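You operate a simulated robot arm through the tools that you are given. There is no shell and no other tool. Be economical: measure what you need, move in short steps, check, and stop when the job is done.

Carry out the task below with a simulated two-armed robot. There is one attempt and no reset: what you move stays moved.

TASK
Measure the ratio of third gear on the brown gearbox with its meter.
Fine: push the green sensor plug into its socket, switch the meter on, turn the hand wheel until a number shows; leave it showing.

The check looks at the end state, three seconds after you hand in, the way a careful person would. Anything else that was tipped, shoved, dropped, spilled or broken makes it a failure.

THE ROBOT
Two 7-joint arms with fingered hands on one trunk, on a carriage that runs on a rail from [0.001, 0.544] to [-0.003, -1.336] (x, y) and turns from -3.421 to 2.374 rad about z. Base frame: it is fixed where the carriage stands at the start and does not move with it; the origin is on the floor, on the carriage's upright axis, x ahead of it, y to its left, z up. Units: m, rad, N and s.
The left shoulder is at the start at [0.07, 0.188, 1.398], the right one opposite. With the tool pointing down near the work surface each hand reaches from about 0.1 to 0.82 m from the robot's upright axis, wherever it stands, measured 20 degrees to its own side. Places, roughly: brown gearbox lock knob [0.6, -0.7, 1]; brown gearbox meter switch [0.6, -0.8, 1]; brown gearbox socket [0.7, -0.9, 1.3]; green sensor plug (3x3x5 cm) [0.7, -0.6, 1.3]. Payload 4 kg a hand.
The TCP of each hand is the grasp point between the finger pads, 0.026 m short of the fingertips. In the tool frame z runs along the fingers and y along their closing line. Largest opening 0.132 m; the body of the gripper starts 0.073 m behind the TCP. The gripper is a hand of 4 fingers: y runs from the thumb to the fingers, the wrist lies at [0, 0, -0.224] in the tool frame, and closing takes about 1.5 s.
Orientation is that of the tool frame in the base frame, as a unit quaternion [x, y, z, w]. With the fingers straight down and closing along the base's y, the tool's x points along the base's -x, its y along +y and its z along -z.

THE INTERFACE
- The arms move only by the tool play_rows. It takes "left_rows", "right_rows" or both (then of equal length, played together; a hand with none holds still); each is one flat list of numbers, 6 for each row, row after row: the shift along the tool's x, y, z in m, then the turn, a rotation vector about the tool's x, y, z in rad. In form: [tx, ty, tz, ax, ay, az, tx, ty, tz, ax, ay, az, ...]. A call has 1 to 12 rows; each row shifts and turns the commanded pose from where the row before left it, along the tool's axes as they then stand. "left_hand" and "right_hand" are, for a hand that has rows, the opening in per cent of the stroke, from 0 (shut) to 100 (fully open), set as the call begins (left out, the last holds). A row lasts 0.2 s, in which the tool goes at most 0.05 m and 0.15 rad; a call with a longer step from one row to the next is refused whole, and so is a gripper value outside its range. A pose out of reach is approached as far as the arm can. The call stops where the force on the tool passes 40 N (or 10 N more than at its start, if that is more) or the arm is blocked; 0.2 s more then pass. The fingers move at their own pace (about 0.072 m/s each) and stop on an object; they squeeze with about 32 N. The grip force told is the motor's: it shows also when the fingers shut on nothing. Time passes only in rows, and 0.2 s behind the last, so rows that do not move let the fingers close. It gives the time, the measured TCP pose, the force on the tool (base axes), the opening and the grip force at its end, in the units of the frame above (readings bear some noise), with the torque about the TCP (base axes, N m) and any sound that the robot's microphone picked up, and new pictures: "views" is both (left out), scene, wrist or none (wrist: the cameras of the hands that moved).
- Cameras (640 x 400 px; columns grow to the right, rows downward): "scene" is now at [0.1193, -0.0615, 1.654]; the picture's right is [-0.66, -0.76, 0.00], its down [-0.23, 0.20, -0.95] and it looks along [0.72, -0.62, -0.30] (base axes); focal length 258 px, centre (320, 200). "left" rides on the left gripper at [-0.073, 0.006, -0.094] in its tool frame; the picture's right is [-0.08, -1.00, 0.00], its down [0.79, -0.06, -0.62] and it looks along [0.61, -0.05, 0.79] (tool axes); focal length 230 px, centre (320, 200). "right" rides on the right gripper at [0.073, 0.006, -0.094] in its tool frame; the picture's right is [-0.08, 1.00, 0.00], its down [-0.78, -0.06, -0.62] and it looks along [-0.61, -0.05, 0.79] (tool axes); focal length 230 px, centre (320, 200). There is no depth. A picture from a camera that has moved, and an enlarged one, comes with that camera's place and axes in the base frame and with its lens.
- slide_trunk(by): slides the trunk up (or, below 0, down) by that many m; the arms and the scene camera ride with it, the base frame stays. It gives what a move gives, with no picture.
- drive_base(legs): drives the robot by 1 to 6 legs, each [ahead, left, turn to the left] in m, m and rad, along the robot's own axes; the way and the turn of a leg run together, so that a leg with both is an arc; at most 1.5 m and 3.142 rad a leg. The arms and the cameras ride along, it lands a little off, and it stops where it bumps. It keeps to its track: a leg is cut to what the track allows. It gives what a move gives, and a new picture of the scene camera.
- hand_shape(shape, hand): the hand has 4 fingers and takes this shape, open, in about a second: jaw (thumb against the fingers, like two jaws); tri (thumb and two fingers); tip (a fingertip pinch); poke (one finger out to press); point (the index stretched); flat (the hand flat); cup (the hand cupped); fist (a fist). The gripper value then closes the fingers along that shape, each until it touches; the sizes above hold for jaw. It gives what a move gives, with no picture.
- pan_tilt(pan, tilt): turns the head with the scene camera to pan (to the left, within 1.501 rad either way) and tilt (down, from -0.506 to 1.204), counted from straight ahead of the robot. It gives what a move gives, and a new picture of the scene camera.
- close_up(camera, box): a new picture of the part [left, top, right, bottom] of that camera's present view, enlarged. The clock stands still meanwhile.
- sign_off(): hands the job in; it is judged then, once.

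Go step by step. Nothing tells you exact positions but the pictures and the camera data: compare them with the known pose of the tool, close in by small moves and look again before you grip or let go. The budget is 120 turns and 260 pictures, counting those below and the enlarged ones. Unless the task says otherwise, let go and move clear before handing in, and close with one line.

The tools are called after "Emit:" by a JSON object that holds its "op" and its "data". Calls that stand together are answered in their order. play_rows: Moves the arms, as the interface text tells. Its arguments: {"type":"object","properties":{"left_rows":{"type":"array","items":{"type":"number"}},"left_hand":{"type":"number"},"right_rows":{"type":"array","items":{"type":"number"}},"right_hand":{"type":"number"},"views":{"type":"string","enum":["both","scene","wrist","none"]}},"required":[]} The other tools are called the same way: slide_trunk (by) slides the trunk up or down; hand_shape (shape, hand) gives the hand a shape; drive_base (legs) drives the base; pan_tilt (pan, tilt) turns the head that bears the scene camera; close_up (camera, box) takes an enlarged picture of a part of a camera's view; sign_off () hands the job in.

At the start:

```text
clock: 0.0
left_eef_pos: [0.51, -0.0491, 1.5193]
left_tool_rot: [0.0, 1.0, 0.0, -0.001]
left_ft_force: [0.1, -0.4, 0.0]
left_ft_torque: [-0.03, -0.01, 0.02]
left_gripper_width: 0.1319
left_grip_force: 0.0
left_shape: jaw
right_eef_pos: [0.2234, -0.3433, 1.5805]
right_tool_rot: [0.0, 1.0, 0.0, 0.0]
right_ft_force: [0.3, -0.1, 0.8]
right_ft_torque: [0.01, 0.03, 0.02]
right_gripper_width: 0.132
right_grip_force: 0.1
right_shape: jaw
trunk travel left (down, up): [-0.875, 0.065]
robot x, y, heading: [-0.0005, 0.0003, -0.005]
head pan, tilt: [-0.714, 0.309]
```

scene: 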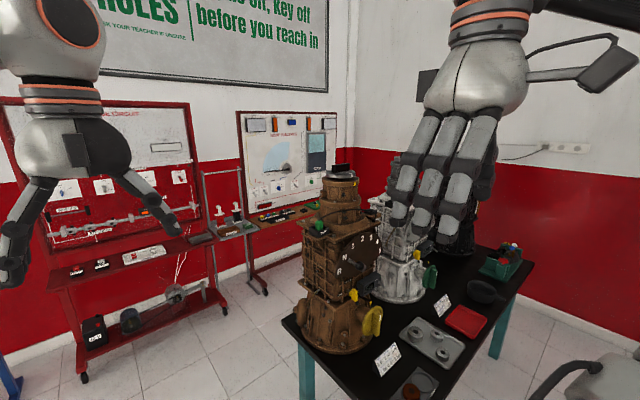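
right: 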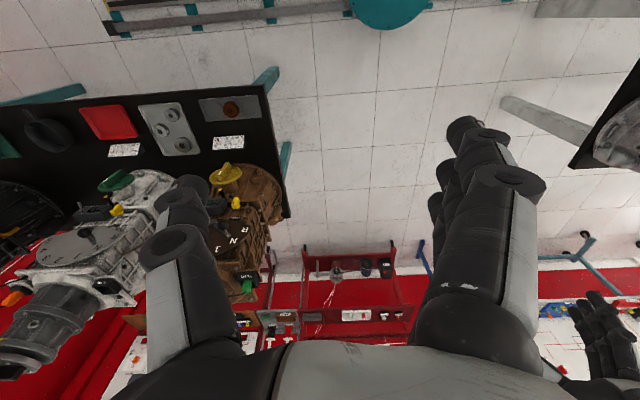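
left: 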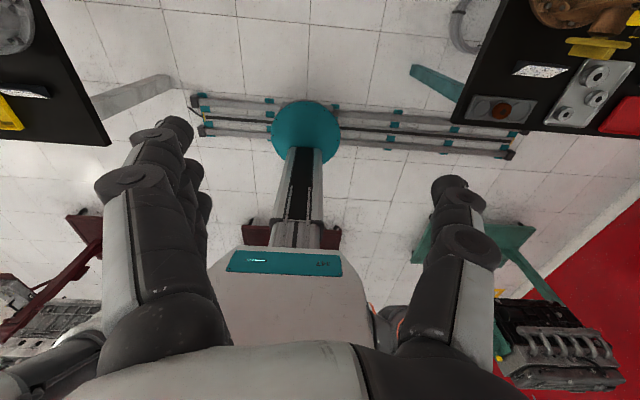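

I see the brown gearbox on the black bench, with a dial of gears, a green plug, and a yellow knob and wheel. I'll enlarge it first.

Emit:
{"op": "close_up", "data": {"camera": "scene", "box": [280, 150, 440, 250]}}

Emit:
{"op": "close_up", "data": {"camera": "scene", "box": [280, 250, 480, 375]}}

Emit:
{"op": "close_up", "data": {"camera": "scene", "box": [400, 230, 560, 400]}}

```text
4.00 times, centred on (360, 200) of scene
camera zoom: at [0.1193, -0.0615, 1.654], right [-0.66, -0.76, 0.0], down [-0.23, 0.2, -0.95], along [0.72, -0.62, -0.3], focal length 1034 px, centre (160, 200)
```

zoom: 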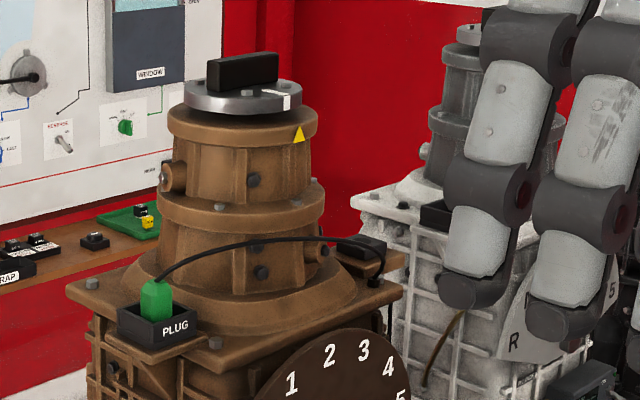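

```text
3.20 times, centred on (380, 312) of scene
camera zoom: at [0.1193, -0.0615, 1.654], right [-0.66, -0.76, 0.0], down [-0.23, 0.2, -0.95], along [0.72, -0.62, -0.3], focal length 827 px, centre (128, -160)
```

zoom: 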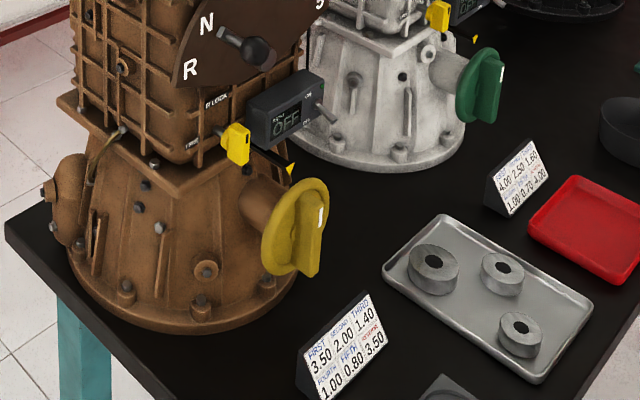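

```text
2.35 times, centred on (480, 315) of scene
camera zoom: at [0.1193, -0.0615, 1.654], right [-0.66, -0.76, 0.0], down [-0.23, 0.2, -0.95], along [0.72, -0.62, -0.3], focal length 608 px, centre (-56, -71)
```

zoom: 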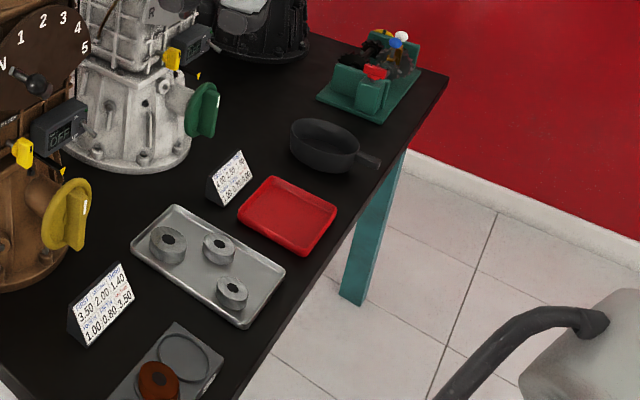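

The dial is the gear selector, and the lever seems to be at N. The yellow lock knob, the meter (OFF) and the yellow hand wheel are below it, and the green plug sits in a "PLUG" holder. I'll tuck the left arm back, then drive along the rail to face the gearbox.

Emit:
{"op": "play_rows", "data": {"left_rows": [0.024, 0.033, -0.004, 0, 0, 0, 0.024, 0.033, -0.004, 0, 0, 0, 0.024, 0.033, -0.004, 0, 0, 0, 0.024, 0.033, -0.004, 0, 0, 0, 0.024, 0.033, -0.004, 0, 0, 0, 0.024, 0.033, -0.004, 0, 0, 0, 0.024, 0.033, -0.004, 0, 0, 0, 0.024, 0.033, -0.004, 0, 0, 0, 0.024, 0.033, -0.004, 0, 0, 0, 0.024, 0.033, -0.004, 0, 0, 0, 0.024, 0.033, -0.004, 0, 0, 0, 0.024, 0.033, -0.004, 0, 0, 0], "views": "none"}}

Emit:
{"op": "drive_base", "data": {"legs": [[0, -0.6, 0]]}}

```text
clock: 2.6
left_eef_pos: [0.2356, 0.3062, 1.5355]
left_tool_rot: [-0.001, 1.0, -0.001, 0.0]
left_ft_force: [-0.6, 0.0, -0.9]
left_ft_torque: [-0.01, 0.02, 0.01]
left_gripper_width: 0.132
left_grip_force: 0.0
left_shape: jaw
left hand out of reach, approached as far as the arm can: row 11, 12
right_eef_pos: [0.2245, -0.3424, 1.5789]
right_tool_rot: [0.0, 1.0, 0.0, 0.0]
right_ft_force: [-0.2, -0.5, 0.7]
right_ft_torque: [-0.01, 0.01, 0.01]
right_gripper_width: 0.1317
right_grip_force: 0.0
right_shape: jaw
trunk travel left (down, up): [-0.875, 0.065]
robot x, y, heading: [0.0013, -0.0011, 0.0]
head pan, tilt: [-0.714, 0.309]
```

```text
clock: 6.1
left_eef_pos: [0.2333, -0.3203, 1.536]
left_tool_rot: [0.001, 1.0, -0.001, 0.001]
left_ft_force: [-0.2, -0.8, 0.4]
left_ft_torque: [-0.03, 0.0, -0.02]
left_gripper_width: 0.1319
left_grip_force: 0.1
left_shape: jaw
right_eef_pos: [0.2201, -0.969, 1.5803]
right_tool_rot: [0.002, 1.0, -0.001, 0.0]
right_ft_force: [-0.3, 1.0, -0.4]
right_ft_torque: [-0.04, -0.02, -0.02]
right_gripper_width: 0.1316
right_grip_force: 0.1
right_shape: jaw
trunk travel left (down, up): [-0.875, 0.065]
robot x, y, heading: [-0.0027, -0.6267, -0.006]
head pan, tilt: [-0.714, 0.309]
camera scene: at [0.1175, -0.6856, 1.6541], right [-0.66, -0.75, 0.0], down [-0.23, 0.2, -0.95], along [0.72, -0.63, -0.3], focal length 258 px, centre (320, 200)
```

scene: 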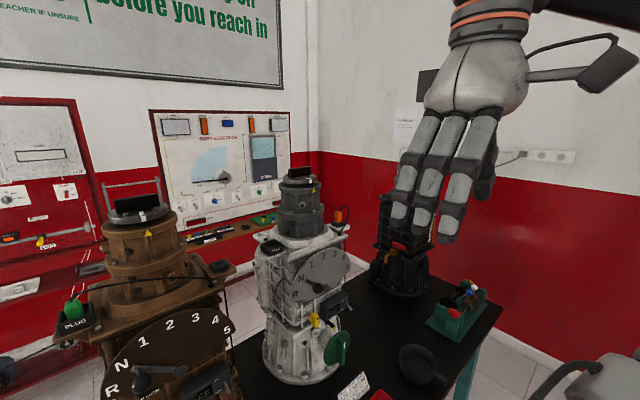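

Emit:
{"op": "pan_tilt", "data": {"pan": -0.12, "tilt": 0.65}}

```text
clock: 7.1
left_eef_pos: [0.2335, -0.3226, 1.536]
left_tool_rot: [0.001, 1.0, 0.0, 0.001]
left_ft_force: [-0.4, 0.6, 0.3]
left_ft_torque: [0.02, 0.03, 0.03]
left_gripper_width: 0.1319
left_grip_force: 0.1
left_shape: jaw
right_eef_pos: [0.2201, -0.9708, 1.5789]
right_tool_rot: [0.002, 1.0, -0.001, 0.0]
right_ft_force: [-0.2, -0.5, 0.1]
right_ft_torque: [0.0, 0.02, 0.01]
right_gripper_width: 0.1317
right_grip_force: 0.0
right_shape: jaw
trunk travel left (down, up): [-0.875, 0.065]
robot x, y, heading: [-0.0035, -0.6268, -0.003]
head pan, tilt: [-0.12, 0.649]
camera scene: at [0.1332, -0.6382, 1.6232], right [-0.12, -0.99, 0.0], down [-0.6, 0.08, -0.8], along [0.79, -0.1, -0.6], focal length 258 px, centre (320, 200)
```

scene: 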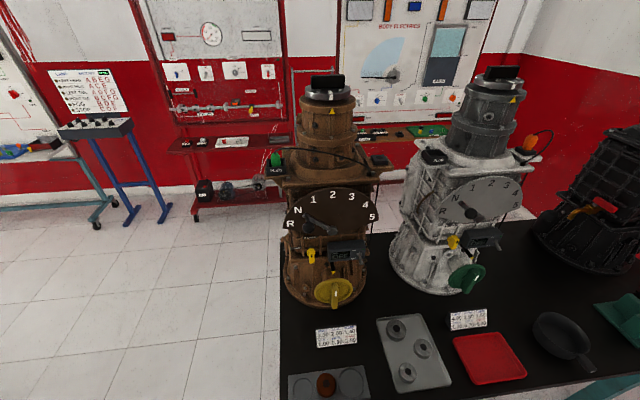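

Emit:
{"op": "close_up", "data": {"camera": "scene", "box": [260, 180, 400, 270]}}

Emit:
{"op": "close_up", "data": {"camera": "scene", "box": [250, 60, 410, 200]}}

Emit:
{"op": "close_up", "data": {"camera": "scene", "box": [280, 230, 420, 360]}}

```text
4.44 times, centred on (330, 225) of scene
camera zoom: at [0.1332, -0.6382, 1.6232], right [-0.12, -0.99, 0.0], down [-0.6, 0.08, -0.8], along [0.79, -0.1, -0.6], focal length 1148 px, centre (276, 89)
```

zoom: 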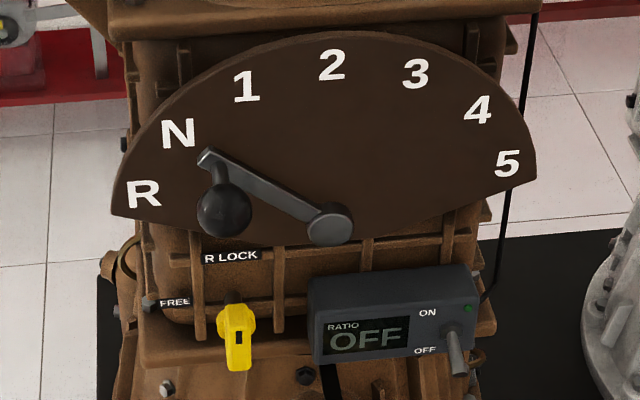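

```text
2.86 times, centred on (330, 130) of scene
camera zoom: at [0.1332, -0.6382, 1.6232], right [-0.12, -0.99, 0.0], down [-0.6, 0.08, -0.8], along [0.79, -0.1, -0.6], focal length 738 px, centre (291, 400)
```

zoom: 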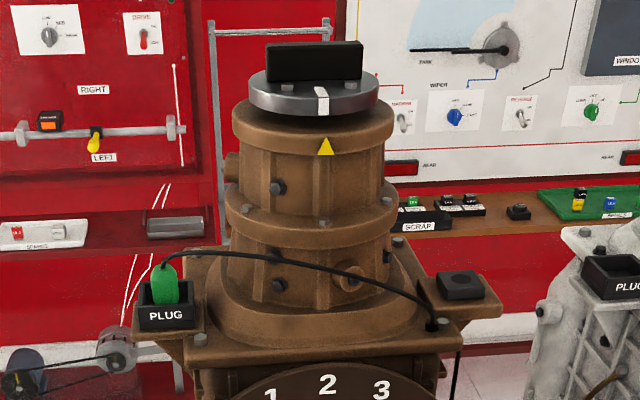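

```text
3.08 times, centred on (350, 295) of scene
camera zoom: at [0.1332, -0.6382, 1.6232], right [-0.12, -0.99, 0.0], down [-0.6, 0.08, -0.8], along [0.79, -0.1, -0.6], focal length 795 px, centre (228, -92)
```

zoom: 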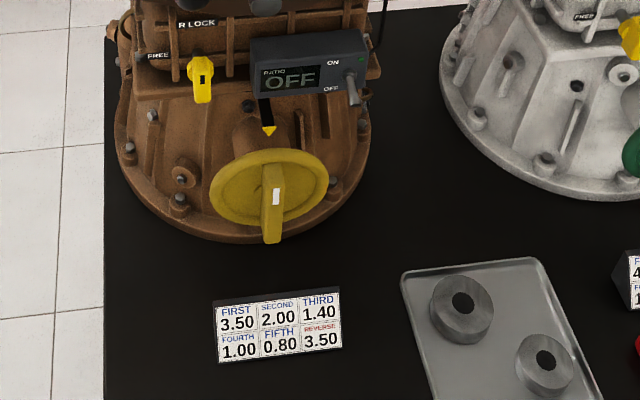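

The lever stands at N, about 40° up from the left, and 3 is about 25° right of upright. I triangulated the ball at about [0.604, -0.668, 1.18], the plug top at [0.739, -0.598, 1.317] and the socket top at [0.747, -0.881, 1.28]. I'll bring the right hand forward and turn it to point ahead.

Emit:
{"op": "play_rows", "data": {"right_rows": [-0.025, 0.021, 0.02, 0, 0, 0, -0.025, 0.021, 0.02, 0, 0, 0, -0.025, 0.021, 0.02, 0, 0, 0, -0.025, 0.021, 0.02, 0, 0, 0, -0.025, 0.021, 0.02, 0, 0, 0, -0.025, 0.021, 0.02, 0, 0, 0, -0.025, 0.021, 0.02, 0, 0, 0, -0.025, 0.021, 0.02, 0, 0, 0], "views": "none"}}

Emit:
{"op": "play_rows", "data": {"right_rows": [0, 0, 0, 0, -0.1428, 0, 0, 0, 0, 0, -0.1428, 0, 0, 0, 0, 0, -0.1428, 0, 0, 0, 0, 0, -0.1428, 0, 0, 0, 0, 0, -0.1428, 0, 0, 0, 0, 0, -0.1428, 0, 0, 0, 0, 0, -0.1428, 0, 0, 0, 0, 0, -0.1428, 0, 0, 0, 0, 0, -0.1428, 0, 0, 0, 0, 0, -0.1428, 0, 0, 0, 0, 0, -0.1428, 0]}}

```text
clock: 8.9
left_eef_pos: [0.2376, -0.3214, 1.5348]
left_tool_rot: [0.001, 1.0, 0.0, -0.001]
left_ft_force: [0.6, 0.2, -1.0]
left_ft_torque: [-0.02, 0.03, -0.01]
left_gripper_width: 0.1321
left_grip_force: 0.0
left_shape: jaw
right_eef_pos: [0.4241, -0.8028, 1.4185]
right_tool_rot: [0.001, 1.0, -0.001, -0.001]
right_ft_force: [0.4, 0.3, 0.1]
right_ft_torque: [0.03, 0.02, 0.01]
right_gripper_width: 0.1316
right_grip_force: 0.0
right_shape: jaw
trunk travel left (down, up): [-0.875, 0.065]
robot x, y, heading: [-0.0039, -0.6238, -0.004]
head pan, tilt: [-0.12, 0.649]
```

```text
clock: 11.3
left_eef_pos: [0.2412, -0.3229, 1.5338]
left_tool_rot: [0.002, 1.0, 0.0, -0.001]
left_ft_force: [0.4, 0.7, -0.6]
left_ft_torque: [0.01, 0.08, 0.03]
left_gripper_width: 0.132
left_grip_force: 0.0
left_shape: jaw
right_eef_pos: [0.4177, -0.8924, 1.5843]
right_tool_rot: [0.003, 0.709, -0.002, 0.705]
right_ft_force: [0.5, -0.6, 0.0]
right_ft_torque: [-0.02, -0.01, -0.03]
right_gripper_width: 0.1314
right_grip_force: 0.1
right_shape: jaw
right hand out of reach, approached as far as the arm can: row 6, 7, 8, 9, 10, 11
trunk travel left (down, up): [-0.875, 0.065]
robot x, y, heading: [-0.0036, -0.6253, -0.006]
head pan, tilt: [-0.12, 0.649]
camera scene: at [0.1405, -0.6386, 1.6223], right [-0.12, -0.99, 0.0], down [-0.6, 0.08, -0.79], along [0.79, -0.1, -0.61], focal length 258 px, centre (320, 200)
camera right: at [0.3244, -0.8848, 1.5118], right [0.01, 1.0, 0.08], down [-0.61, -0.06, 0.79], along [0.79, -0.05, 0.61], focal length 230 px, centre (320, 200)
```

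scene: 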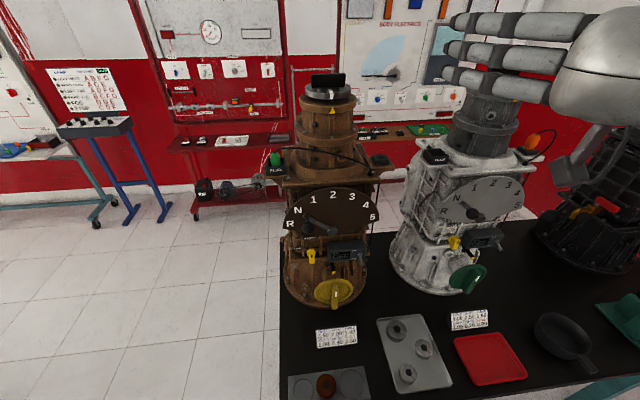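
right: 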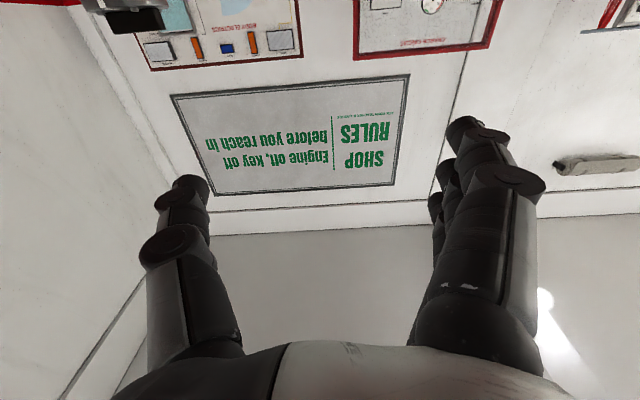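

The right hand now points ahead, but it is a little high because it is folded close to the body. I'll advance toward a point in front of the lever ball.

Emit:
{"op": "play_rows", "data": {"right_rows": [0.0238, 0.0135, 0.008, 0, 0, 0, 0.0238, 0.0135, 0.008, 0, 0, 0, 0.0238, 0.0135, 0.008, 0, 0, 0, 0.0238, 0.0135, 0.008, 0, 0, 0, 0.0238, 0.0135, 0.008, 0, 0, 0, 0.0238, 0.0135, 0.008, 0, 0, 0, 0.0238, 0.0135, 0.008, 0, 0, 0, 0.0238, 0.0135, 0.008, 0, 0, 0, 0.0238, 0.0135, 0.008, 0, 0, 0, 0.0238, 0.0135, 0.008, 0, 0, 0]}}

```text
clock: 13.5
left_eef_pos: [0.2333, -0.3221, 1.5356]
left_tool_rot: [0.001, 1.0, 0.0, 0.001]
left_ft_force: [-0.1, 0.0, -0.4]
left_ft_torque: [-0.03, -0.04, -0.01]
left_gripper_width: 0.1315
left_grip_force: 0.2
left_shape: jaw
right_eef_pos: [0.499, -0.816, 1.5095]
right_tool_rot: [-0.002, 0.707, -0.002, 0.707]
right_ft_force: [0.0, 1.2, 0.5]
right_ft_torque: [0.0, 0.04, 0.01]
right_gripper_width: 0.1318
right_grip_force: 0.1
right_shape: jaw
right hand out of reach, approached as far as the arm can: row 1, 2, 3, 4, 5, 6, 7, 8, 9, 10
trunk travel left (down, up): [-0.875, 0.065]
robot x, y, heading: [-0.0022, -0.6268, -0.001]
head pan, tilt: [-0.12, 0.649]
camera scene: at [0.1323, -0.6372, 1.6232], right [-0.12, -0.99, 0.0], down [-0.6, 0.07, -0.8], along [0.79, -0.1, -0.6], focal length 258 px, centre (320, 200)
camera right: at [0.4058, -0.8101, 1.4367], right [0.0, 1.0, 0.07], down [-0.62, -0.06, 0.79], along [0.79, -0.05, 0.61], focal length 230 px, centre (320, 200)
```

scene: 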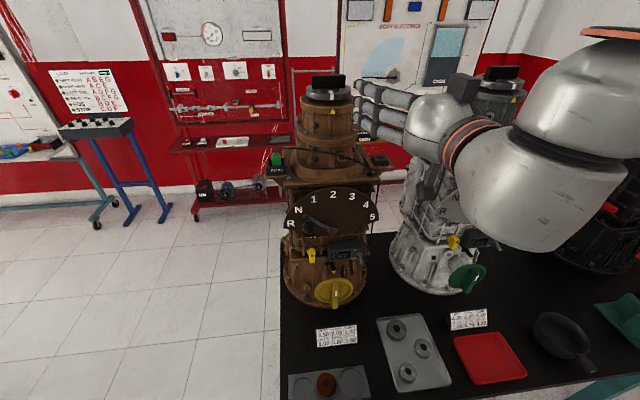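
right: 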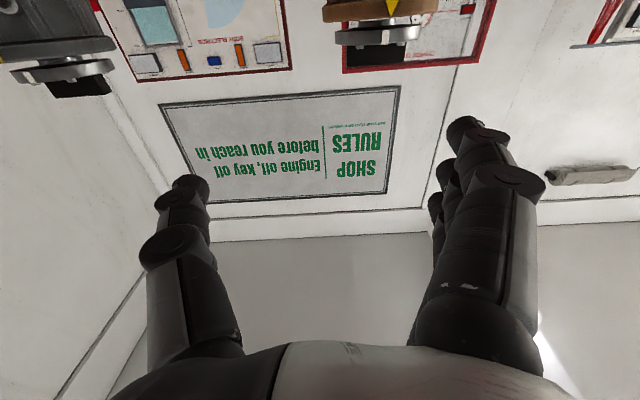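

The right arm is too folded to point ahead from here. The left hand's camera would sit above the fingers, so I'll use that hand, with the robot moved to the far side and turned. First I'll tuck the right arm.

Emit:
{"op": "play_rows", "data": {"right_rows": [-0.0267, -0.026, -0.0167, 0, 0, 0, -0.0267, -0.026, -0.0167, 0, 0, 0, -0.0267, -0.026, -0.0167, 0, 0, 0, -0.0267, -0.026, -0.0167, 0, 0, 0, -0.0267, -0.026, -0.0167, 0, 0, 0, -0.0267, -0.026, -0.0167, 0, 0, 0, -0.0267, -0.026, -0.0167, 0, 0, 0, -0.0267, -0.026, -0.0167, 0, 0, 0, -0.0267, -0.026, -0.0167, 0, 0, 0, -0.0267, -0.026, -0.0167, 0, 0, 0, -0.0267, -0.026, -0.0167, 0, 0, 0, -0.0267, -0.026, -0.0167, 0, 0, 0], "views": "none"}}

Emit:
{"op": "play_rows", "data": {"right_rows": [0, 0, 0, 0, 0.1428, 0, 0, 0, 0, 0, 0.1428, 0, 0, 0, 0, 0, 0.1428, 0, 0, 0, 0, 0, 0.1428, 0, 0, 0, 0, 0, 0.1428, 0, 0, 0, 0, 0, 0.1428, 0, 0, 0, 0, 0, 0.1428, 0, 0, 0, 0, 0, 0.1428, 0, 0, 0, 0, 0, 0.1428, 0, 0, 0, 0, 0, 0.1428, 0, 0, 0, 0, 0, 0.1428, 0], "views": "none"}}

Emit:
{"op": "drive_base", "data": {"legs": [[0, -0.57, 0], [0, 0, 0.5]]}}

```text
clock: 16.1
left_eef_pos: [0.2325, -0.322, 1.5361]
left_tool_rot: [0.0, 1.0, -0.001, 0.001]
left_ft_force: [0.4, 0.6, 0.0]
left_ft_torque: [0.0, -0.02, 0.03]
left_gripper_width: 0.1321
left_grip_force: 0.1
left_shape: jaw
right_eef_pos: [0.2986, -1.1277, 1.8339]
right_tool_rot: [0.0, 0.707, -0.002, 0.708]
right_ft_force: [-1.1, 0.5, 0.0]
right_ft_torque: [-0.02, -0.01, -0.03]
right_gripper_width: 0.1317
right_grip_force: 0.1
right_shape: jaw
trunk travel left (down, up): [-0.875, 0.065]
robot x, y, heading: [0.0002, -0.6258, -0.0]
head pan, tilt: [-0.12, 0.649]
```

```text
clock: 18.5
left_eef_pos: [0.2358, -0.3233, 1.5352]
left_tool_rot: [0.001, 1.0, 0.0, 0.0]
left_ft_force: [-0.9, -0.8, 0.2]
left_ft_torque: [0.0, 0.0, -0.01]
left_gripper_width: 0.132
left_grip_force: 0.1
left_shape: jaw
right_eef_pos: [0.3305, -1.1163, 1.6471]
right_tool_rot: [0.001, 1.0, -0.001, 0.001]
right_ft_force: [-0.1, 0.5, -0.6]
right_ft_torque: [0.02, 0.02, 0.0]
right_gripper_width: 0.1318
right_grip_force: 0.1
right_shape: jaw
right hand out of reach, approached as far as the arm can: row 7, 8, 9, 10, 11
trunk travel left (down, up): [-0.875, 0.065]
robot x, y, heading: [0.0013, -0.6241, -0.004]
head pan, tilt: [-0.12, 0.649]
```

```text
clock: 23.2
left_eef_pos: [0.065, -0.8103, 1.5367]
left_tool_rot: [-0.238, 0.971, 0.001, 0.001]
left_ft_force: [-0.8, -0.7, -0.9]
left_ft_torque: [-0.01, 0.01, 0.0]
left_gripper_width: 0.1318
left_grip_force: 0.0
left_shape: jaw
right_eef_pos: [0.5175, -1.469, 1.6503]
right_tool_rot: [-0.238, 0.971, 0.001, 0.002]
right_ft_force: [-0.4, 0.0, 0.4]
right_ft_torque: [0.0, 0.02, -0.02]
right_gripper_width: 0.1317
right_grip_force: 0.0
right_shape: jaw
trunk travel left (down, up): [-0.875, 0.065]
robot x, y, heading: [-0.0047, -1.1874, 0.477]
head pan, tilt: [-0.12, 0.649]
camera scene: at [0.1217, -1.1362, 1.6231], right [0.35, -0.94, 0.0], down [-0.57, -0.21, -0.8], along [0.75, 0.28, -0.6], focal length 258 px, centre (320, 200)
```

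scene: 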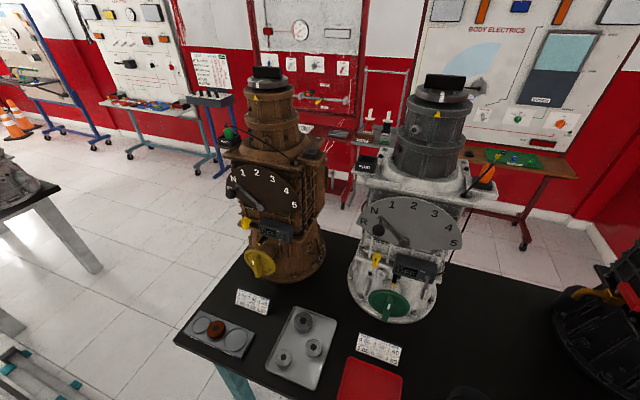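

The robot is now on the right side of the gearbox and turned left. I'll bring the left hand forward, square it to the bench, and pitch it to point ahead.

Emit:
{"op": "play_rows", "data": {"left_rows": [-0.0406, -0.0126, 0.011, 0, 0, 0, -0.0406, -0.0126, 0.011, 0, 0, 0, -0.0406, -0.0126, 0.011, 0, 0, 0, -0.0406, -0.0126, 0.011, 0, 0, 0, -0.0406, -0.0126, 0.011, 0, 0, 0, -0.0406, -0.0126, 0.011, 0, 0, 0, -0.0406, -0.0126, 0.011, 0, 0, 0, -0.0406, -0.0126, 0.011, 0, 0, 0, 0, 0, 0, 0, 0, 0.1193, 0, 0, 0, 0, 0, 0.1193, 0, 0, 0, 0, 0, 0.1193, 0, 0, 0, 0, 0, 0.1193], "views": "none"}}

Emit:
{"op": "play_rows", "data": {"left_rows": [0, 0, 0, 0, -0.1428, 0, 0, 0, 0, 0, -0.1428, 0, 0, 0, 0, 0, -0.1428, 0, 0, 0, 0, 0, -0.1428, 0, 0, 0, 0, 0, -0.1428, 0, 0, 0, 0, 0, -0.1428, 0, 0, 0, 0, 0, -0.1428, 0, 0, 0, 0, 0, -0.1428, 0, 0, 0, 0, 0, -0.1428, 0, 0, 0, 0, 0, -0.1428, 0, 0, 0, 0, 0, -0.1428, 0]}}

```text
clock: 25.8
left_eef_pos: [0.399, -0.7477, 1.4492]
left_tool_rot: [-0.001, 1.0, 0.0, 0.001]
left_ft_force: [0.2, 0.1, 1.1]
left_ft_torque: [-0.01, -0.01, -0.02]
left_gripper_width: 0.1318
left_grip_force: 0.1
left_shape: jaw
right_eef_pos: [0.5186, -1.4698, 1.6493]
right_tool_rot: [-0.237, 0.971, 0.001, 0.002]
right_ft_force: [0.3, -0.1, 0.9]
right_ft_torque: [0.01, -0.02, 0.0]
right_gripper_width: 0.1316
right_grip_force: 0.0
right_shape: jaw
trunk travel left (down, up): [-0.875, 0.065]
robot x, y, heading: [-0.0016, -1.189, 0.475]
head pan, tilt: [-0.12, 0.649]
```

```text
clock: 28.2
left_eef_pos: [0.3975, -0.7483, 1.4494]
left_tool_rot: [-0.001, 0.706, 0.002, 0.708]
left_ft_force: [0.5, -0.5, 0.4]
left_ft_torque: [0.0, -0.01, -0.01]
left_gripper_width: 0.1318
left_grip_force: 0.1
left_shape: jaw
right_eef_pos: [0.5178, -1.4698, 1.6507]
right_tool_rot: [-0.238, 0.971, 0.0, 0.002]
right_ft_force: [-0.2, -0.4, 0.0]
right_ft_torque: [0.0, -0.02, 0.0]
right_gripper_width: 0.1323
right_grip_force: 0.0
right_shape: jaw
trunk travel left (down, up): [-0.875, 0.065]
robot x, y, heading: [0.0009, -1.1899, 0.472]
head pan, tilt: [-0.12, 0.649]
camera scene: at [0.121, -1.135, 1.6232], right [0.35, -0.94, 0.0], down [-0.57, -0.21, -0.8], along [0.75, 0.28, -0.6], focal length 258 px, centre (320, 200)
camera left: at [0.306, -0.7439, 1.5215], right [0.0, -1.0, 0.08], down [-0.61, -0.06, -0.79], along [0.79, -0.05, -0.61], focal length 230 px, centre (320, 200)
```

scene: 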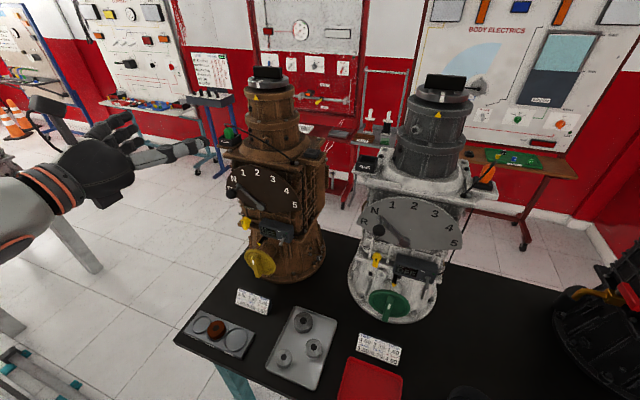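
left: 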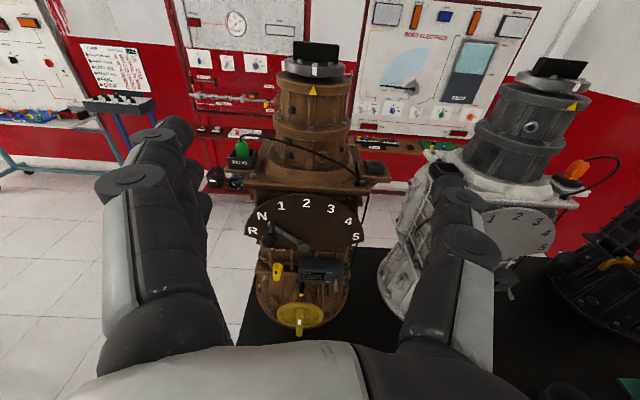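

Emit:
{"op": "close_up", "data": {"camera": "left", "box": [240, 180, 370, 340]}}

Emit:
{"op": "close_up", "data": {"camera": "left", "box": [220, 120, 400, 220]}}

```text
2.50 times, centred on (305, 260) of left
camera zoom: at [0.306, -0.7439, 1.5215], right [0.0, -1.0, 0.08], down [-0.61, -0.06, -0.79], along [0.79, -0.05, -0.61], focal length 575 px, centre (358, 50)
```

zoom: 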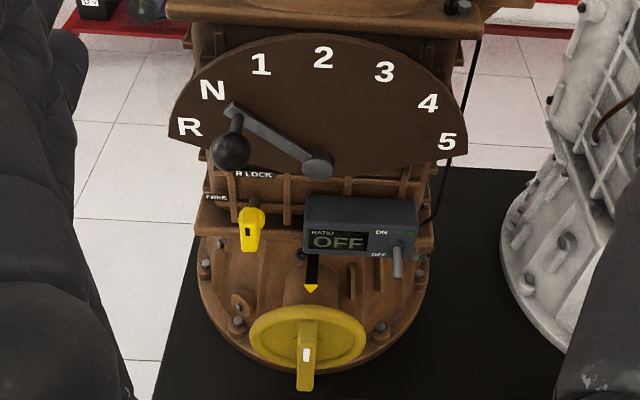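

```text
3.56 times, centred on (310, 170) of left
camera zoom: at [0.306, -0.7439, 1.5215], right [0.0, -1.0, 0.08], down [-0.61, -0.06, -0.79], along [0.79, -0.05, -0.61], focal length 818 px, centre (356, 307)
```

zoom: 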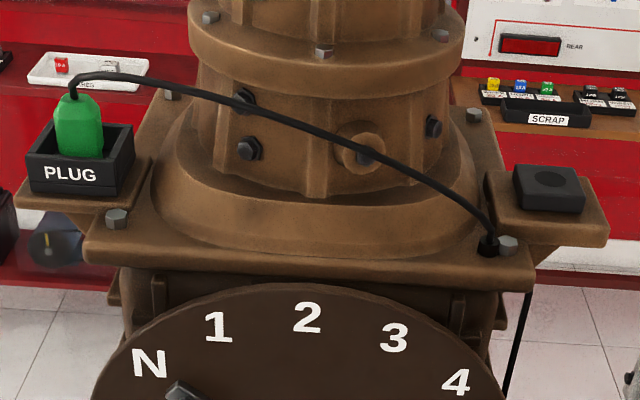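

The left wrist camera shows everything clearly. The ball comes out again at about [0.604, -0.671, 1.183], with the dial face at x≈0.675. I'm moving to a standoff in front of the ball.

Emit:
{"op": "play_rows", "data": {"left_rows": [0.0236, 0.007, 0.0093, 0, 0, 0, 0.0236, 0.007, 0.0093, 0, 0, 0, 0.0236, 0.007, 0.0093, 0, 0, 0, 0.0236, 0.007, 0.0093, 0, 0, 0, 0.0236, 0.007, 0.0093, 0, 0, 0, 0.0236, 0.007, 0.0093, 0, 0, 0, 0.0236, 0.007, 0.0093, 0, 0, 0, 0.0236, 0.007, 0.0093, 0, 0, 0, 0.0236, 0.007, 0.0093, 0, 0, 0, 0.0236, 0.007, 0.0093, 0, 0, 0, 0.0236, 0.007, 0.0093, 0, 0, 0], "views": "wrist"}}

```text
clock: 30.6
left_eef_pos: [0.5024, -0.6732, 1.1874]
left_tool_rot: [-0.001, 0.707, 0.002, 0.707]
left_ft_force: [-0.5, -0.2, 0.6]
left_ft_torque: [-0.01, 0.02, 0.0]
left_gripper_width: 0.1318
left_grip_force: 0.1
left_shape: jaw
right_eef_pos: [0.5176, -1.4689, 1.6489]
right_tool_rot: [-0.238, 0.971, 0.0, 0.002]
right_ft_force: [0.7, 0.2, 0.4]
right_ft_torque: [0.01, 0.01, -0.01]
right_gripper_width: 0.132
right_grip_force: 0.0
right_shape: jaw
trunk travel left (down, up): [-0.875, 0.065]
robot x, y, heading: [-0.0021, -1.188, 0.479]
head pan, tilt: [-0.12, 0.649]
camera left: at [0.409, -0.6677, 1.26], right [0.0, -1.0, 0.08], down [-0.62, -0.06, -0.79], along [0.79, -0.05, -0.61], focal length 230 px, centre (320, 200)
```

left: 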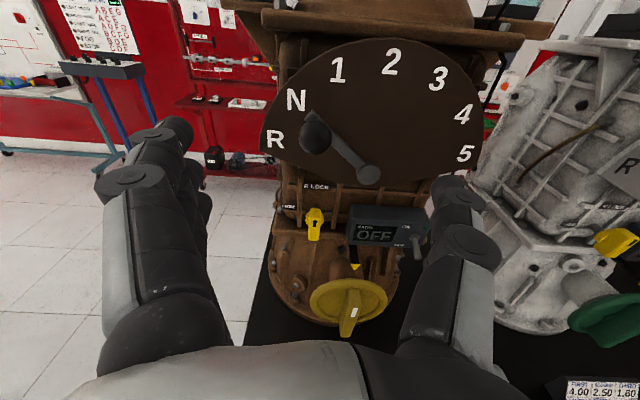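

The TCP projects to the image centre, and the ball agrees with my estimate to a few millimetres. I'll advance onto it with the hand open.

Emit:
{"op": "play_rows", "data": {"left_rows": [0.001, 0.0005, 0.02, 0, 0, 0, 0.001, 0.0005, 0.02, 0, 0, 0, 0.001, 0.0005, 0.02, 0, 0, 0, 0.001, 0.0005, 0.02, 0, 0, 0, 0.001, 0.0005, 0.02, 0, 0, 0], "views": "both"}}

Emit:
{"op": "close_up", "data": {"camera": "left", "box": [220, 110, 460, 260]}}

Emit:
{"op": "close_up", "data": {"camera": "scene", "box": [180, 140, 340, 240]}}

```text
clock: 31.8
left_eef_pos: [0.6016, -0.668, 1.1826]
left_tool_rot: [-0.001, 0.707, 0.001, 0.707]
left_ft_force: [-0.3, 0.6, 0.1]
left_ft_torque: [0.0, 0.0, 0.0]
left_gripper_width: 0.132
left_grip_force: 0.1
left_shape: jaw
right_eef_pos: [0.5192, -1.4706, 1.6484]
right_tool_rot: [-0.237, 0.971, 0.0, 0.002]
right_ft_force: [0.9, 0.4, -0.6]
right_ft_torque: [-0.03, 0.02, 0.01]
right_gripper_width: 0.1319
right_grip_force: 0.1
right_shape: jaw
trunk travel left (down, up): [-0.875, 0.065]
robot x, y, heading: [-0.003, -1.1947, 0.481]
head pan, tilt: [-0.12, 0.649]
camera scene: at [0.1228, -1.1356, 1.623], right [0.35, -0.94, 0.0], down [-0.57, -0.21, -0.8], along [0.75, 0.28, -0.61], focal length 258 px, centre (320, 200)
camera left: at [0.5094, -0.6638, 1.2555], right [0.0, -1.0, 0.08], down [-0.62, -0.06, -0.78], along [0.79, -0.05, -0.61], focal length 230 px, centre (320, 200)
```

scene: 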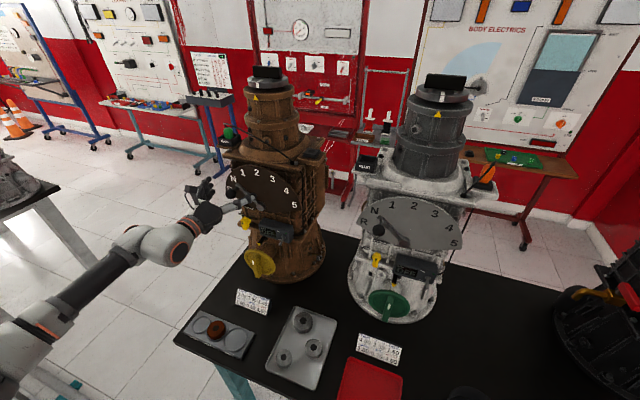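
left: 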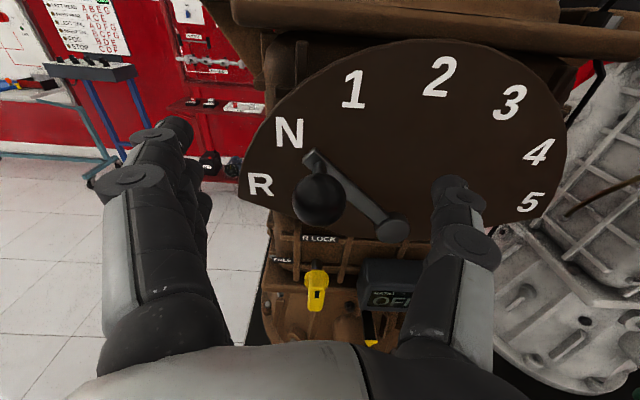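

```text
2.67 times, centred on (340, 185) of left
camera zoom: at [0.5094, -0.6638, 1.2555], right [0.0, -1.0, 0.08], down [-0.62, -0.06, -0.78], along [0.79, -0.05, -0.61], focal length 614 px, centre (267, 240)
```

zoom: 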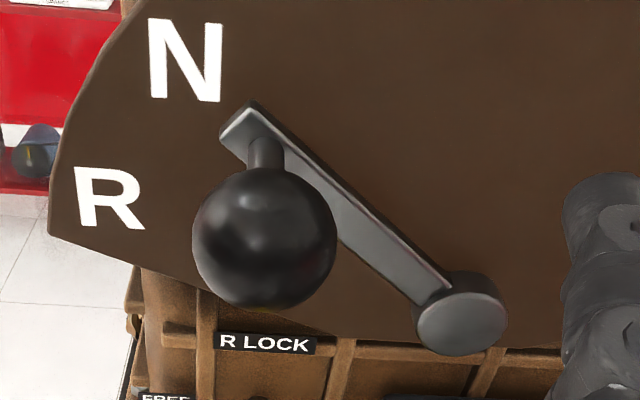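

```text
4.00 times, centred on (260, 190) of scene
camera zoom: at [0.1228, -1.1356, 1.623], right [0.35, -0.94, 0.0], down [-0.57, -0.21, -0.8], along [0.75, 0.28, -0.61], focal length 1034 px, centre (560, 240)
```

zoom: 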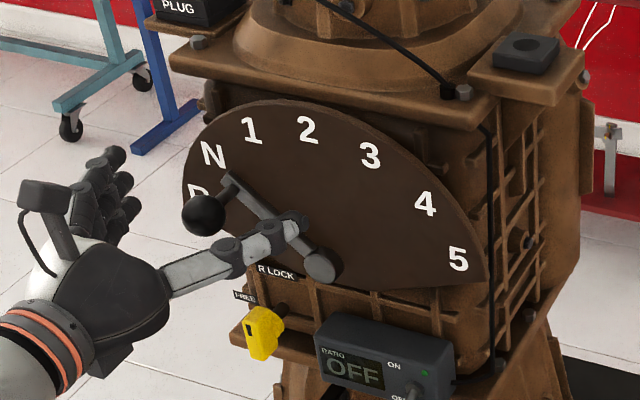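

The ball sits exactly at the TCP, so I'm closing the hand on it.

Emit:
{"op": "play_rows", "data": {"left_rows": [0, 0, 0, 0, 0, 0, 0, 0, 0, 0, 0, 0, 0, 0, 0, 0, 0, 0, 0, 0, 0, 0, 0, 0, 0, 0, 0, 0, 0, 0, 0, 0, 0, 0, 0, 0, 0, 0, 0, 0, 0, 0, 0, 0, 0, 0, 0, 0], "left_hand": 0, "views": "wrist"}}

```text
clock: 33.6
left_eef_pos: [0.6018, -0.6692, 1.1841]
left_tool_rot: [-0.001, 0.707, 0.001, 0.707]
left_ft_force: [2.9, -3.0, -0.8]
left_ft_torque: [0.04, 0.01, 0.04]
left_gripper_width: 0.0132
left_grip_force: 31.9
left_shape: jaw
right_eef_pos: [0.5183, -1.4701, 1.6496]
right_tool_rot: [-0.237, 0.972, 0.001, 0.002]
right_ft_force: [0.7, -0.5, -0.3]
right_ft_torque: [-0.01, 0.0, 0.01]
right_gripper_width: 0.1318
right_grip_force: 0.1
right_shape: jaw
trunk travel left (down, up): [-0.875, 0.065]
robot x, y, heading: [-0.0045, -1.1886, 0.479]
head pan, tilt: [-0.12, 0.649]
camera left: at [0.5091, -0.6649, 1.256], right [0.0, -1.0, 0.08], down [-0.62, -0.06, -0.79], along [0.79, -0.05, -0.61], focal length 230 px, centre (320, 200)
```

left: 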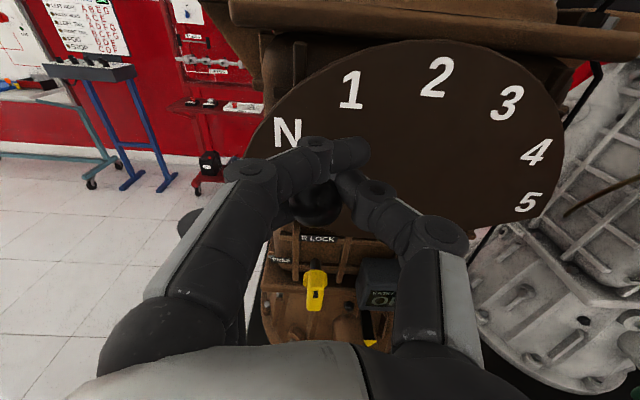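

The fingers are caged behind the ball. I'll swing the lever along its arc, half the way first.

Emit:
{"op": "play_rows", "data": {"left_rows": [-0.0083, -0.0084, 0, 0, 0, 0, -0.0071, -0.0093, 0, 0, 0, 0, -0.0059, -0.0102, 0, 0, 0, 0, -0.0044, -0.0109, 0, 0, 0, 0, -0.003, -0.0114, 0, 0, 0, 0], "views": "wrist"}}

```text
clock: 34.8
left_eef_pos: [0.6013, -0.7169, 1.2167]
left_tool_rot: [-0.001, 0.704, 0.001, 0.71]
left_ft_force: [6.8, 14.5, 22.4]
left_ft_torque: [0.64, -0.34, 0.34]
left_gripper_width: 0.0103
left_grip_force: 31.6
left_shape: jaw
right_eef_pos: [0.5155, -1.4677, 1.6505]
right_tool_rot: [-0.237, 0.971, -0.001, 0.002]
right_ft_force: [0.5, 0.1, 0.1]
right_ft_torque: [-0.02, -0.01, 0.01]
right_gripper_width: 0.132
right_grip_force: 0.2
right_shape: jaw
trunk travel left (down, up): [-0.875, 0.065]
robot x, y, heading: [-0.0056, -1.1901, 0.483]
head pan, tilt: [-0.12, 0.649]
camera left: at [0.5084, -0.7123, 1.2891], right [0.0, -1.0, 0.08], down [-0.61, -0.06, -0.79], along [0.79, -0.04, -0.61], focal length 230 px, centre (320, 200)
```

left: 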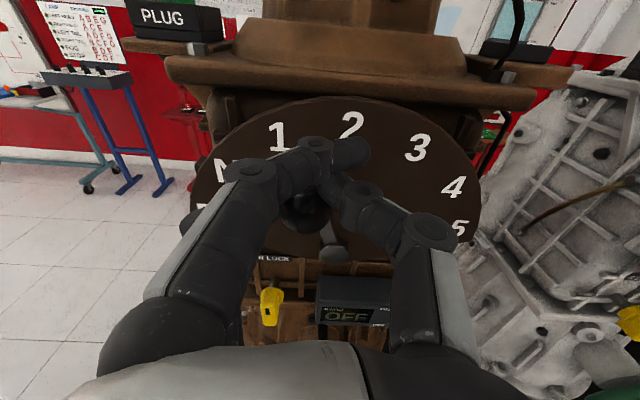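

Emit:
{"op": "close_up", "data": {"camera": "left", "box": [200, 90, 480, 270]}}

Emit:
{"op": "close_up", "data": {"camera": "scene", "box": [180, 140, 340, 240]}}

```text
2.22 times, centred on (340, 180) of left
camera zoom: at [0.5084, -0.7123, 1.2891], right [0.0, -1.0, 0.08], down [-0.61, -0.06, -0.79], along [0.79, -0.04, -0.61], focal length 511 px, centre (276, 244)
```

zoom: 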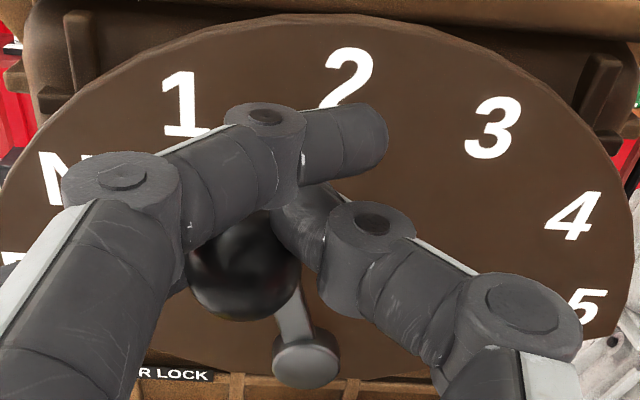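

```text
4.00 times, centred on (260, 190) of scene
camera zoom: at [0.1197, -1.1335, 1.6235], right [0.35, -0.94, 0.0], down [-0.57, -0.21, -0.8], along [0.75, 0.28, -0.6], focal length 1034 px, centre (560, 240)
```

zoom: 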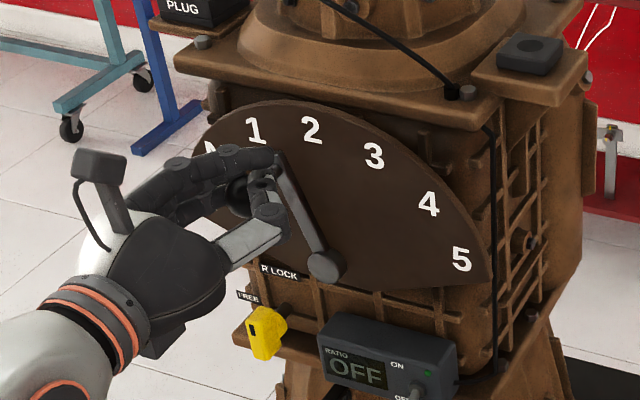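

The lever follows with a bit of slack and is just past 1. I'll continue the arc toward 3.

Emit:
{"op": "play_rows", "data": {"left_rows": [-0.0015, -0.0117, 0, 0, 0, 0, 0, -0.0118, 0, 0, 0, 0, 0.0016, -0.0116, 0, 0, 0, 0, 0.0031, -0.0114, 0, 0, 0, 0], "views": "none"}}

Emit:
{"op": "close_up", "data": {"camera": "scene", "box": [180, 140, 340, 240]}}

Emit:
{"op": "close_up", "data": {"camera": "left", "box": [200, 90, 480, 270]}}

```text
clock: 35.5
left_eef_pos: [0.6015, -0.7468, 1.2257]
left_tool_rot: [0.0, 0.699, 0.002, 0.715]
left_ft_force: [-3.1, 2.1, 17.1]
left_ft_torque: [0.15, -0.14, 0.1]
left_gripper_width: 0.0084
left_grip_force: 32.2
left_shape: jaw
right_eef_pos: [0.5162, -1.4708, 1.6495]
right_tool_rot: [-0.237, 0.971, 0.001, 0.003]
right_ft_force: [-0.5, 0.0, 0.0]
right_ft_torque: [-0.02, -0.01, -0.01]
right_gripper_width: 0.1318
right_grip_force: 0.1
right_shape: jaw
trunk travel left (down, up): [-0.875, 0.065]
robot x, y, heading: [-0.0017, -1.1854, 0.48]
head pan, tilt: [-0.12, 0.649]
stopped in row 3 (left hand): the force on the tool passed its limit at 42 N (the readings are from after the stop); the commanded pose is now the measured one
```

```text
4.00 times, centred on (260, 190) of scene
camera zoom: at [0.1197, -1.1362, 1.6229], right [0.35, -0.94, 0.0], down [-0.57, -0.21, -0.8], along [0.75, 0.28, -0.6], focal length 1034 px, centre (560, 240)
```

zoom: 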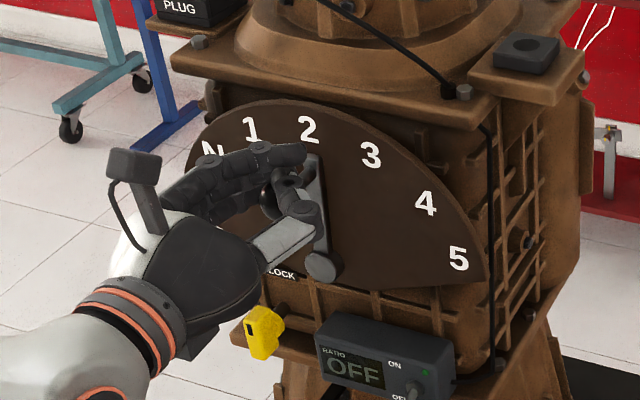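

```text
2.22 times, centred on (340, 180) of left
camera zoom: at [0.5081, -0.7422, 1.2961], right [0.0, -1.0, 0.07], down [-0.6, -0.06, -0.8], along [0.8, -0.04, -0.6], focal length 511 px, centre (276, 244)
```

zoom: 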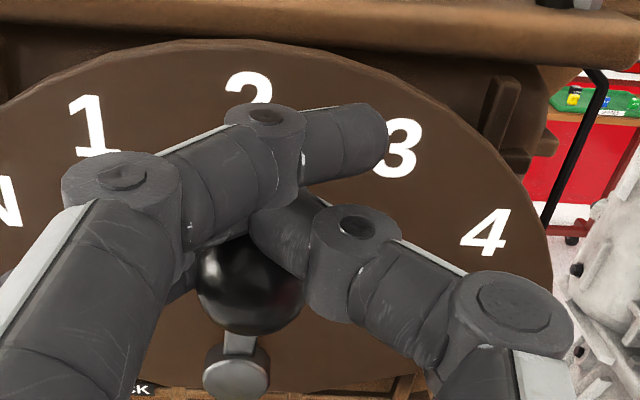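

The lever is now at 2 and the hand sits about 1 cm too high on the ball. I'll lower it slightly while swinging the last 25°.

Emit:
{"op": "play_rows", "data": {"left_rows": [0.007, -0.002, 0, 0, 0, 0, 0.0015, -0.009, 0, 0, 0, 0, 0.002, -0.009, 0, 0, 0, 0, 0.003, -0.009, 0, 0, 0, 0, 0.003, -0.008, 0, 0, 0, 0], "views": "none"}}

Emit:
{"op": "close_up", "data": {"camera": "scene", "box": [180, 140, 340, 240]}}

Emit:
{"op": "close_up", "data": {"camera": "left", "box": [200, 90, 480, 270]}}

```text
clock: 35.9
left_eef_pos: [0.6022, -0.7499, 1.2257]
left_tool_rot: [0.001, 0.693, 0.003, 0.721]
left_ft_force: [-8.5, -0.1, 13.1]
left_ft_torque: [0.14, -0.01, 0.13]
left_gripper_width: 0.0084
left_grip_force: 31.6
left_shape: jaw
right_eef_pos: [0.5153, -1.4722, 1.6493]
right_tool_rot: [-0.238, 0.971, 0.001, 0.003]
right_ft_force: [0.2, 0.3, 0.1]
right_ft_torque: [0.01, 0.03, 0.01]
right_gripper_width: 0.1316
right_grip_force: 0.1
right_shape: jaw
trunk travel left (down, up): [-0.875, 0.065]
robot x, y, heading: [0.0009, -1.1874, 0.479]
head pan, tilt: [-0.12, 0.649]
stopped in row 2 (left hand): the force on the tool passed its limit at 42 N (the readings are from after the stop); the commanded pose is now the measured one
```

```text
4.00 times, centred on (260, 190) of scene
camera zoom: at [0.1199, -1.138, 1.6229], right [0.35, -0.94, 0.0], down [-0.57, -0.21, -0.8], along [0.75, 0.28, -0.6], focal length 1034 px, centre (560, 240)
```

zoom: 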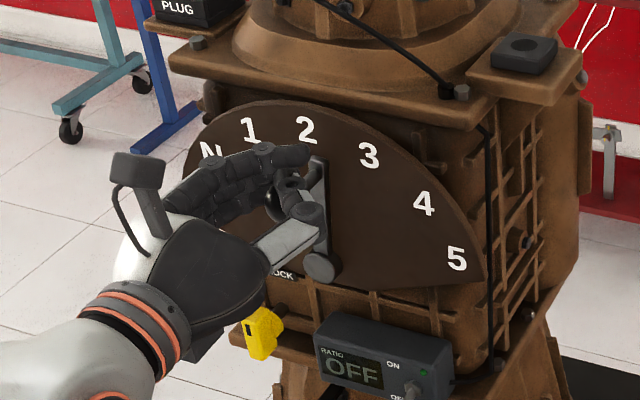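

```text
2.22 times, centred on (340, 180) of left
camera zoom: at [0.5076, -0.7463, 1.295], right [0.0, -1.0, 0.07], down [-0.59, -0.06, -0.81], along [0.81, -0.04, -0.58], focal length 511 px, centre (276, 244)
```

zoom: 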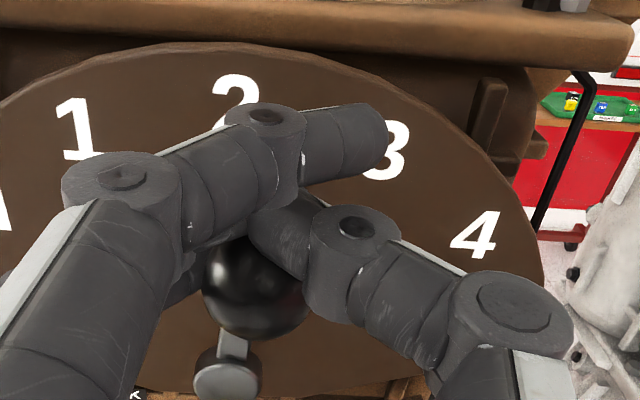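

The grip is binding on the knob. I'll release, re-level the hand, and push the ball the rest of the way with the inner side of the fingers.

Emit:
{"op": "play_rows", "data": {"left_rows": [0, 0, 0, 0, 0, 0, 0, 0, 0, 0, 0, 0, 0, 0, 0, 0, 0, 0, 0, 0, 0, 0, 0, 0, 0, 0, 0, 0, 0, 0, 0.005, 0, 0, 0, 0.04, 0, 0.008, 0, 0, 0, 0, 0, 0, 0, 0, 0, 0, 0], "left_hand": 60, "views": "wrist"}}

Emit:
{"op": "close_up", "data": {"camera": "scene", "box": [180, 140, 340, 240]}}

```text
clock: 37.7
left_eef_pos: [0.606, -0.7506, 1.2095]
left_tool_rot: [0.001, 0.711, 0.001, 0.703]
left_ft_force: [-0.6, -0.8, -0.9]
left_ft_torque: [0.0, 0.03, 0.0]
left_gripper_width: 0.0791
left_grip_force: 0.1
left_shape: jaw
right_eef_pos: [0.5172, -1.4693, 1.6492]
right_tool_rot: [-0.238, 0.971, 0.001, 0.002]
right_ft_force: [0.6, -0.2, 0.1]
right_ft_torque: [0.01, 0.02, -0.01]
right_gripper_width: 0.1319
right_grip_force: 0.0
right_shape: jaw
trunk travel left (down, up): [-0.875, 0.065]
robot x, y, heading: [-0.0033, -1.1869, 0.482]
head pan, tilt: [-0.12, 0.649]
camera left: at [0.5132, -0.7457, 1.2827], right [0.0, -1.0, 0.07], down [-0.62, -0.06, -0.78], along [0.78, -0.04, -0.62], focal length 230 px, centre (320, 200)
```

left: 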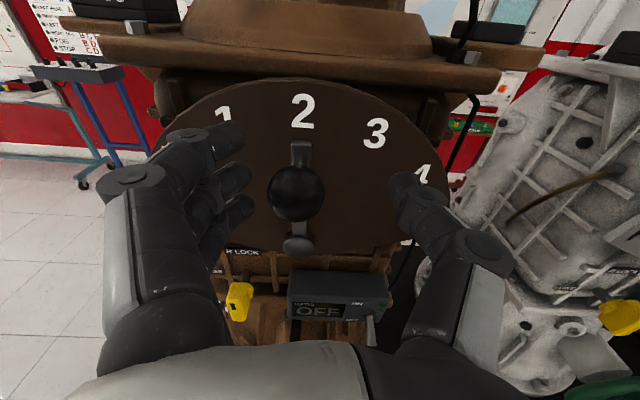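

```text
4.00 times, centred on (260, 190) of scene
camera zoom: at [0.1219, -1.1356, 1.6231], right [0.35, -0.94, 0.0], down [-0.57, -0.21, -0.8], along [0.75, 0.28, -0.6], focal length 1034 px, centre (560, 240)
```

zoom: 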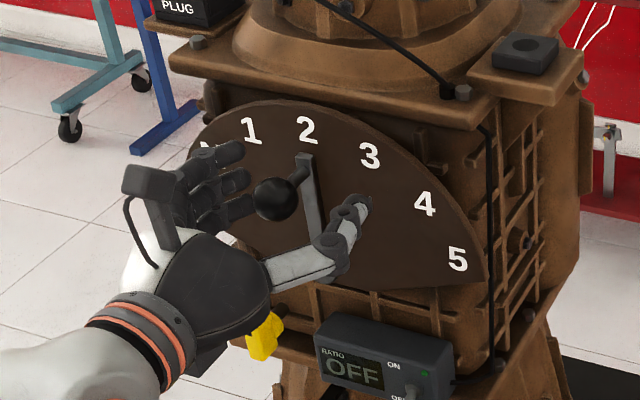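

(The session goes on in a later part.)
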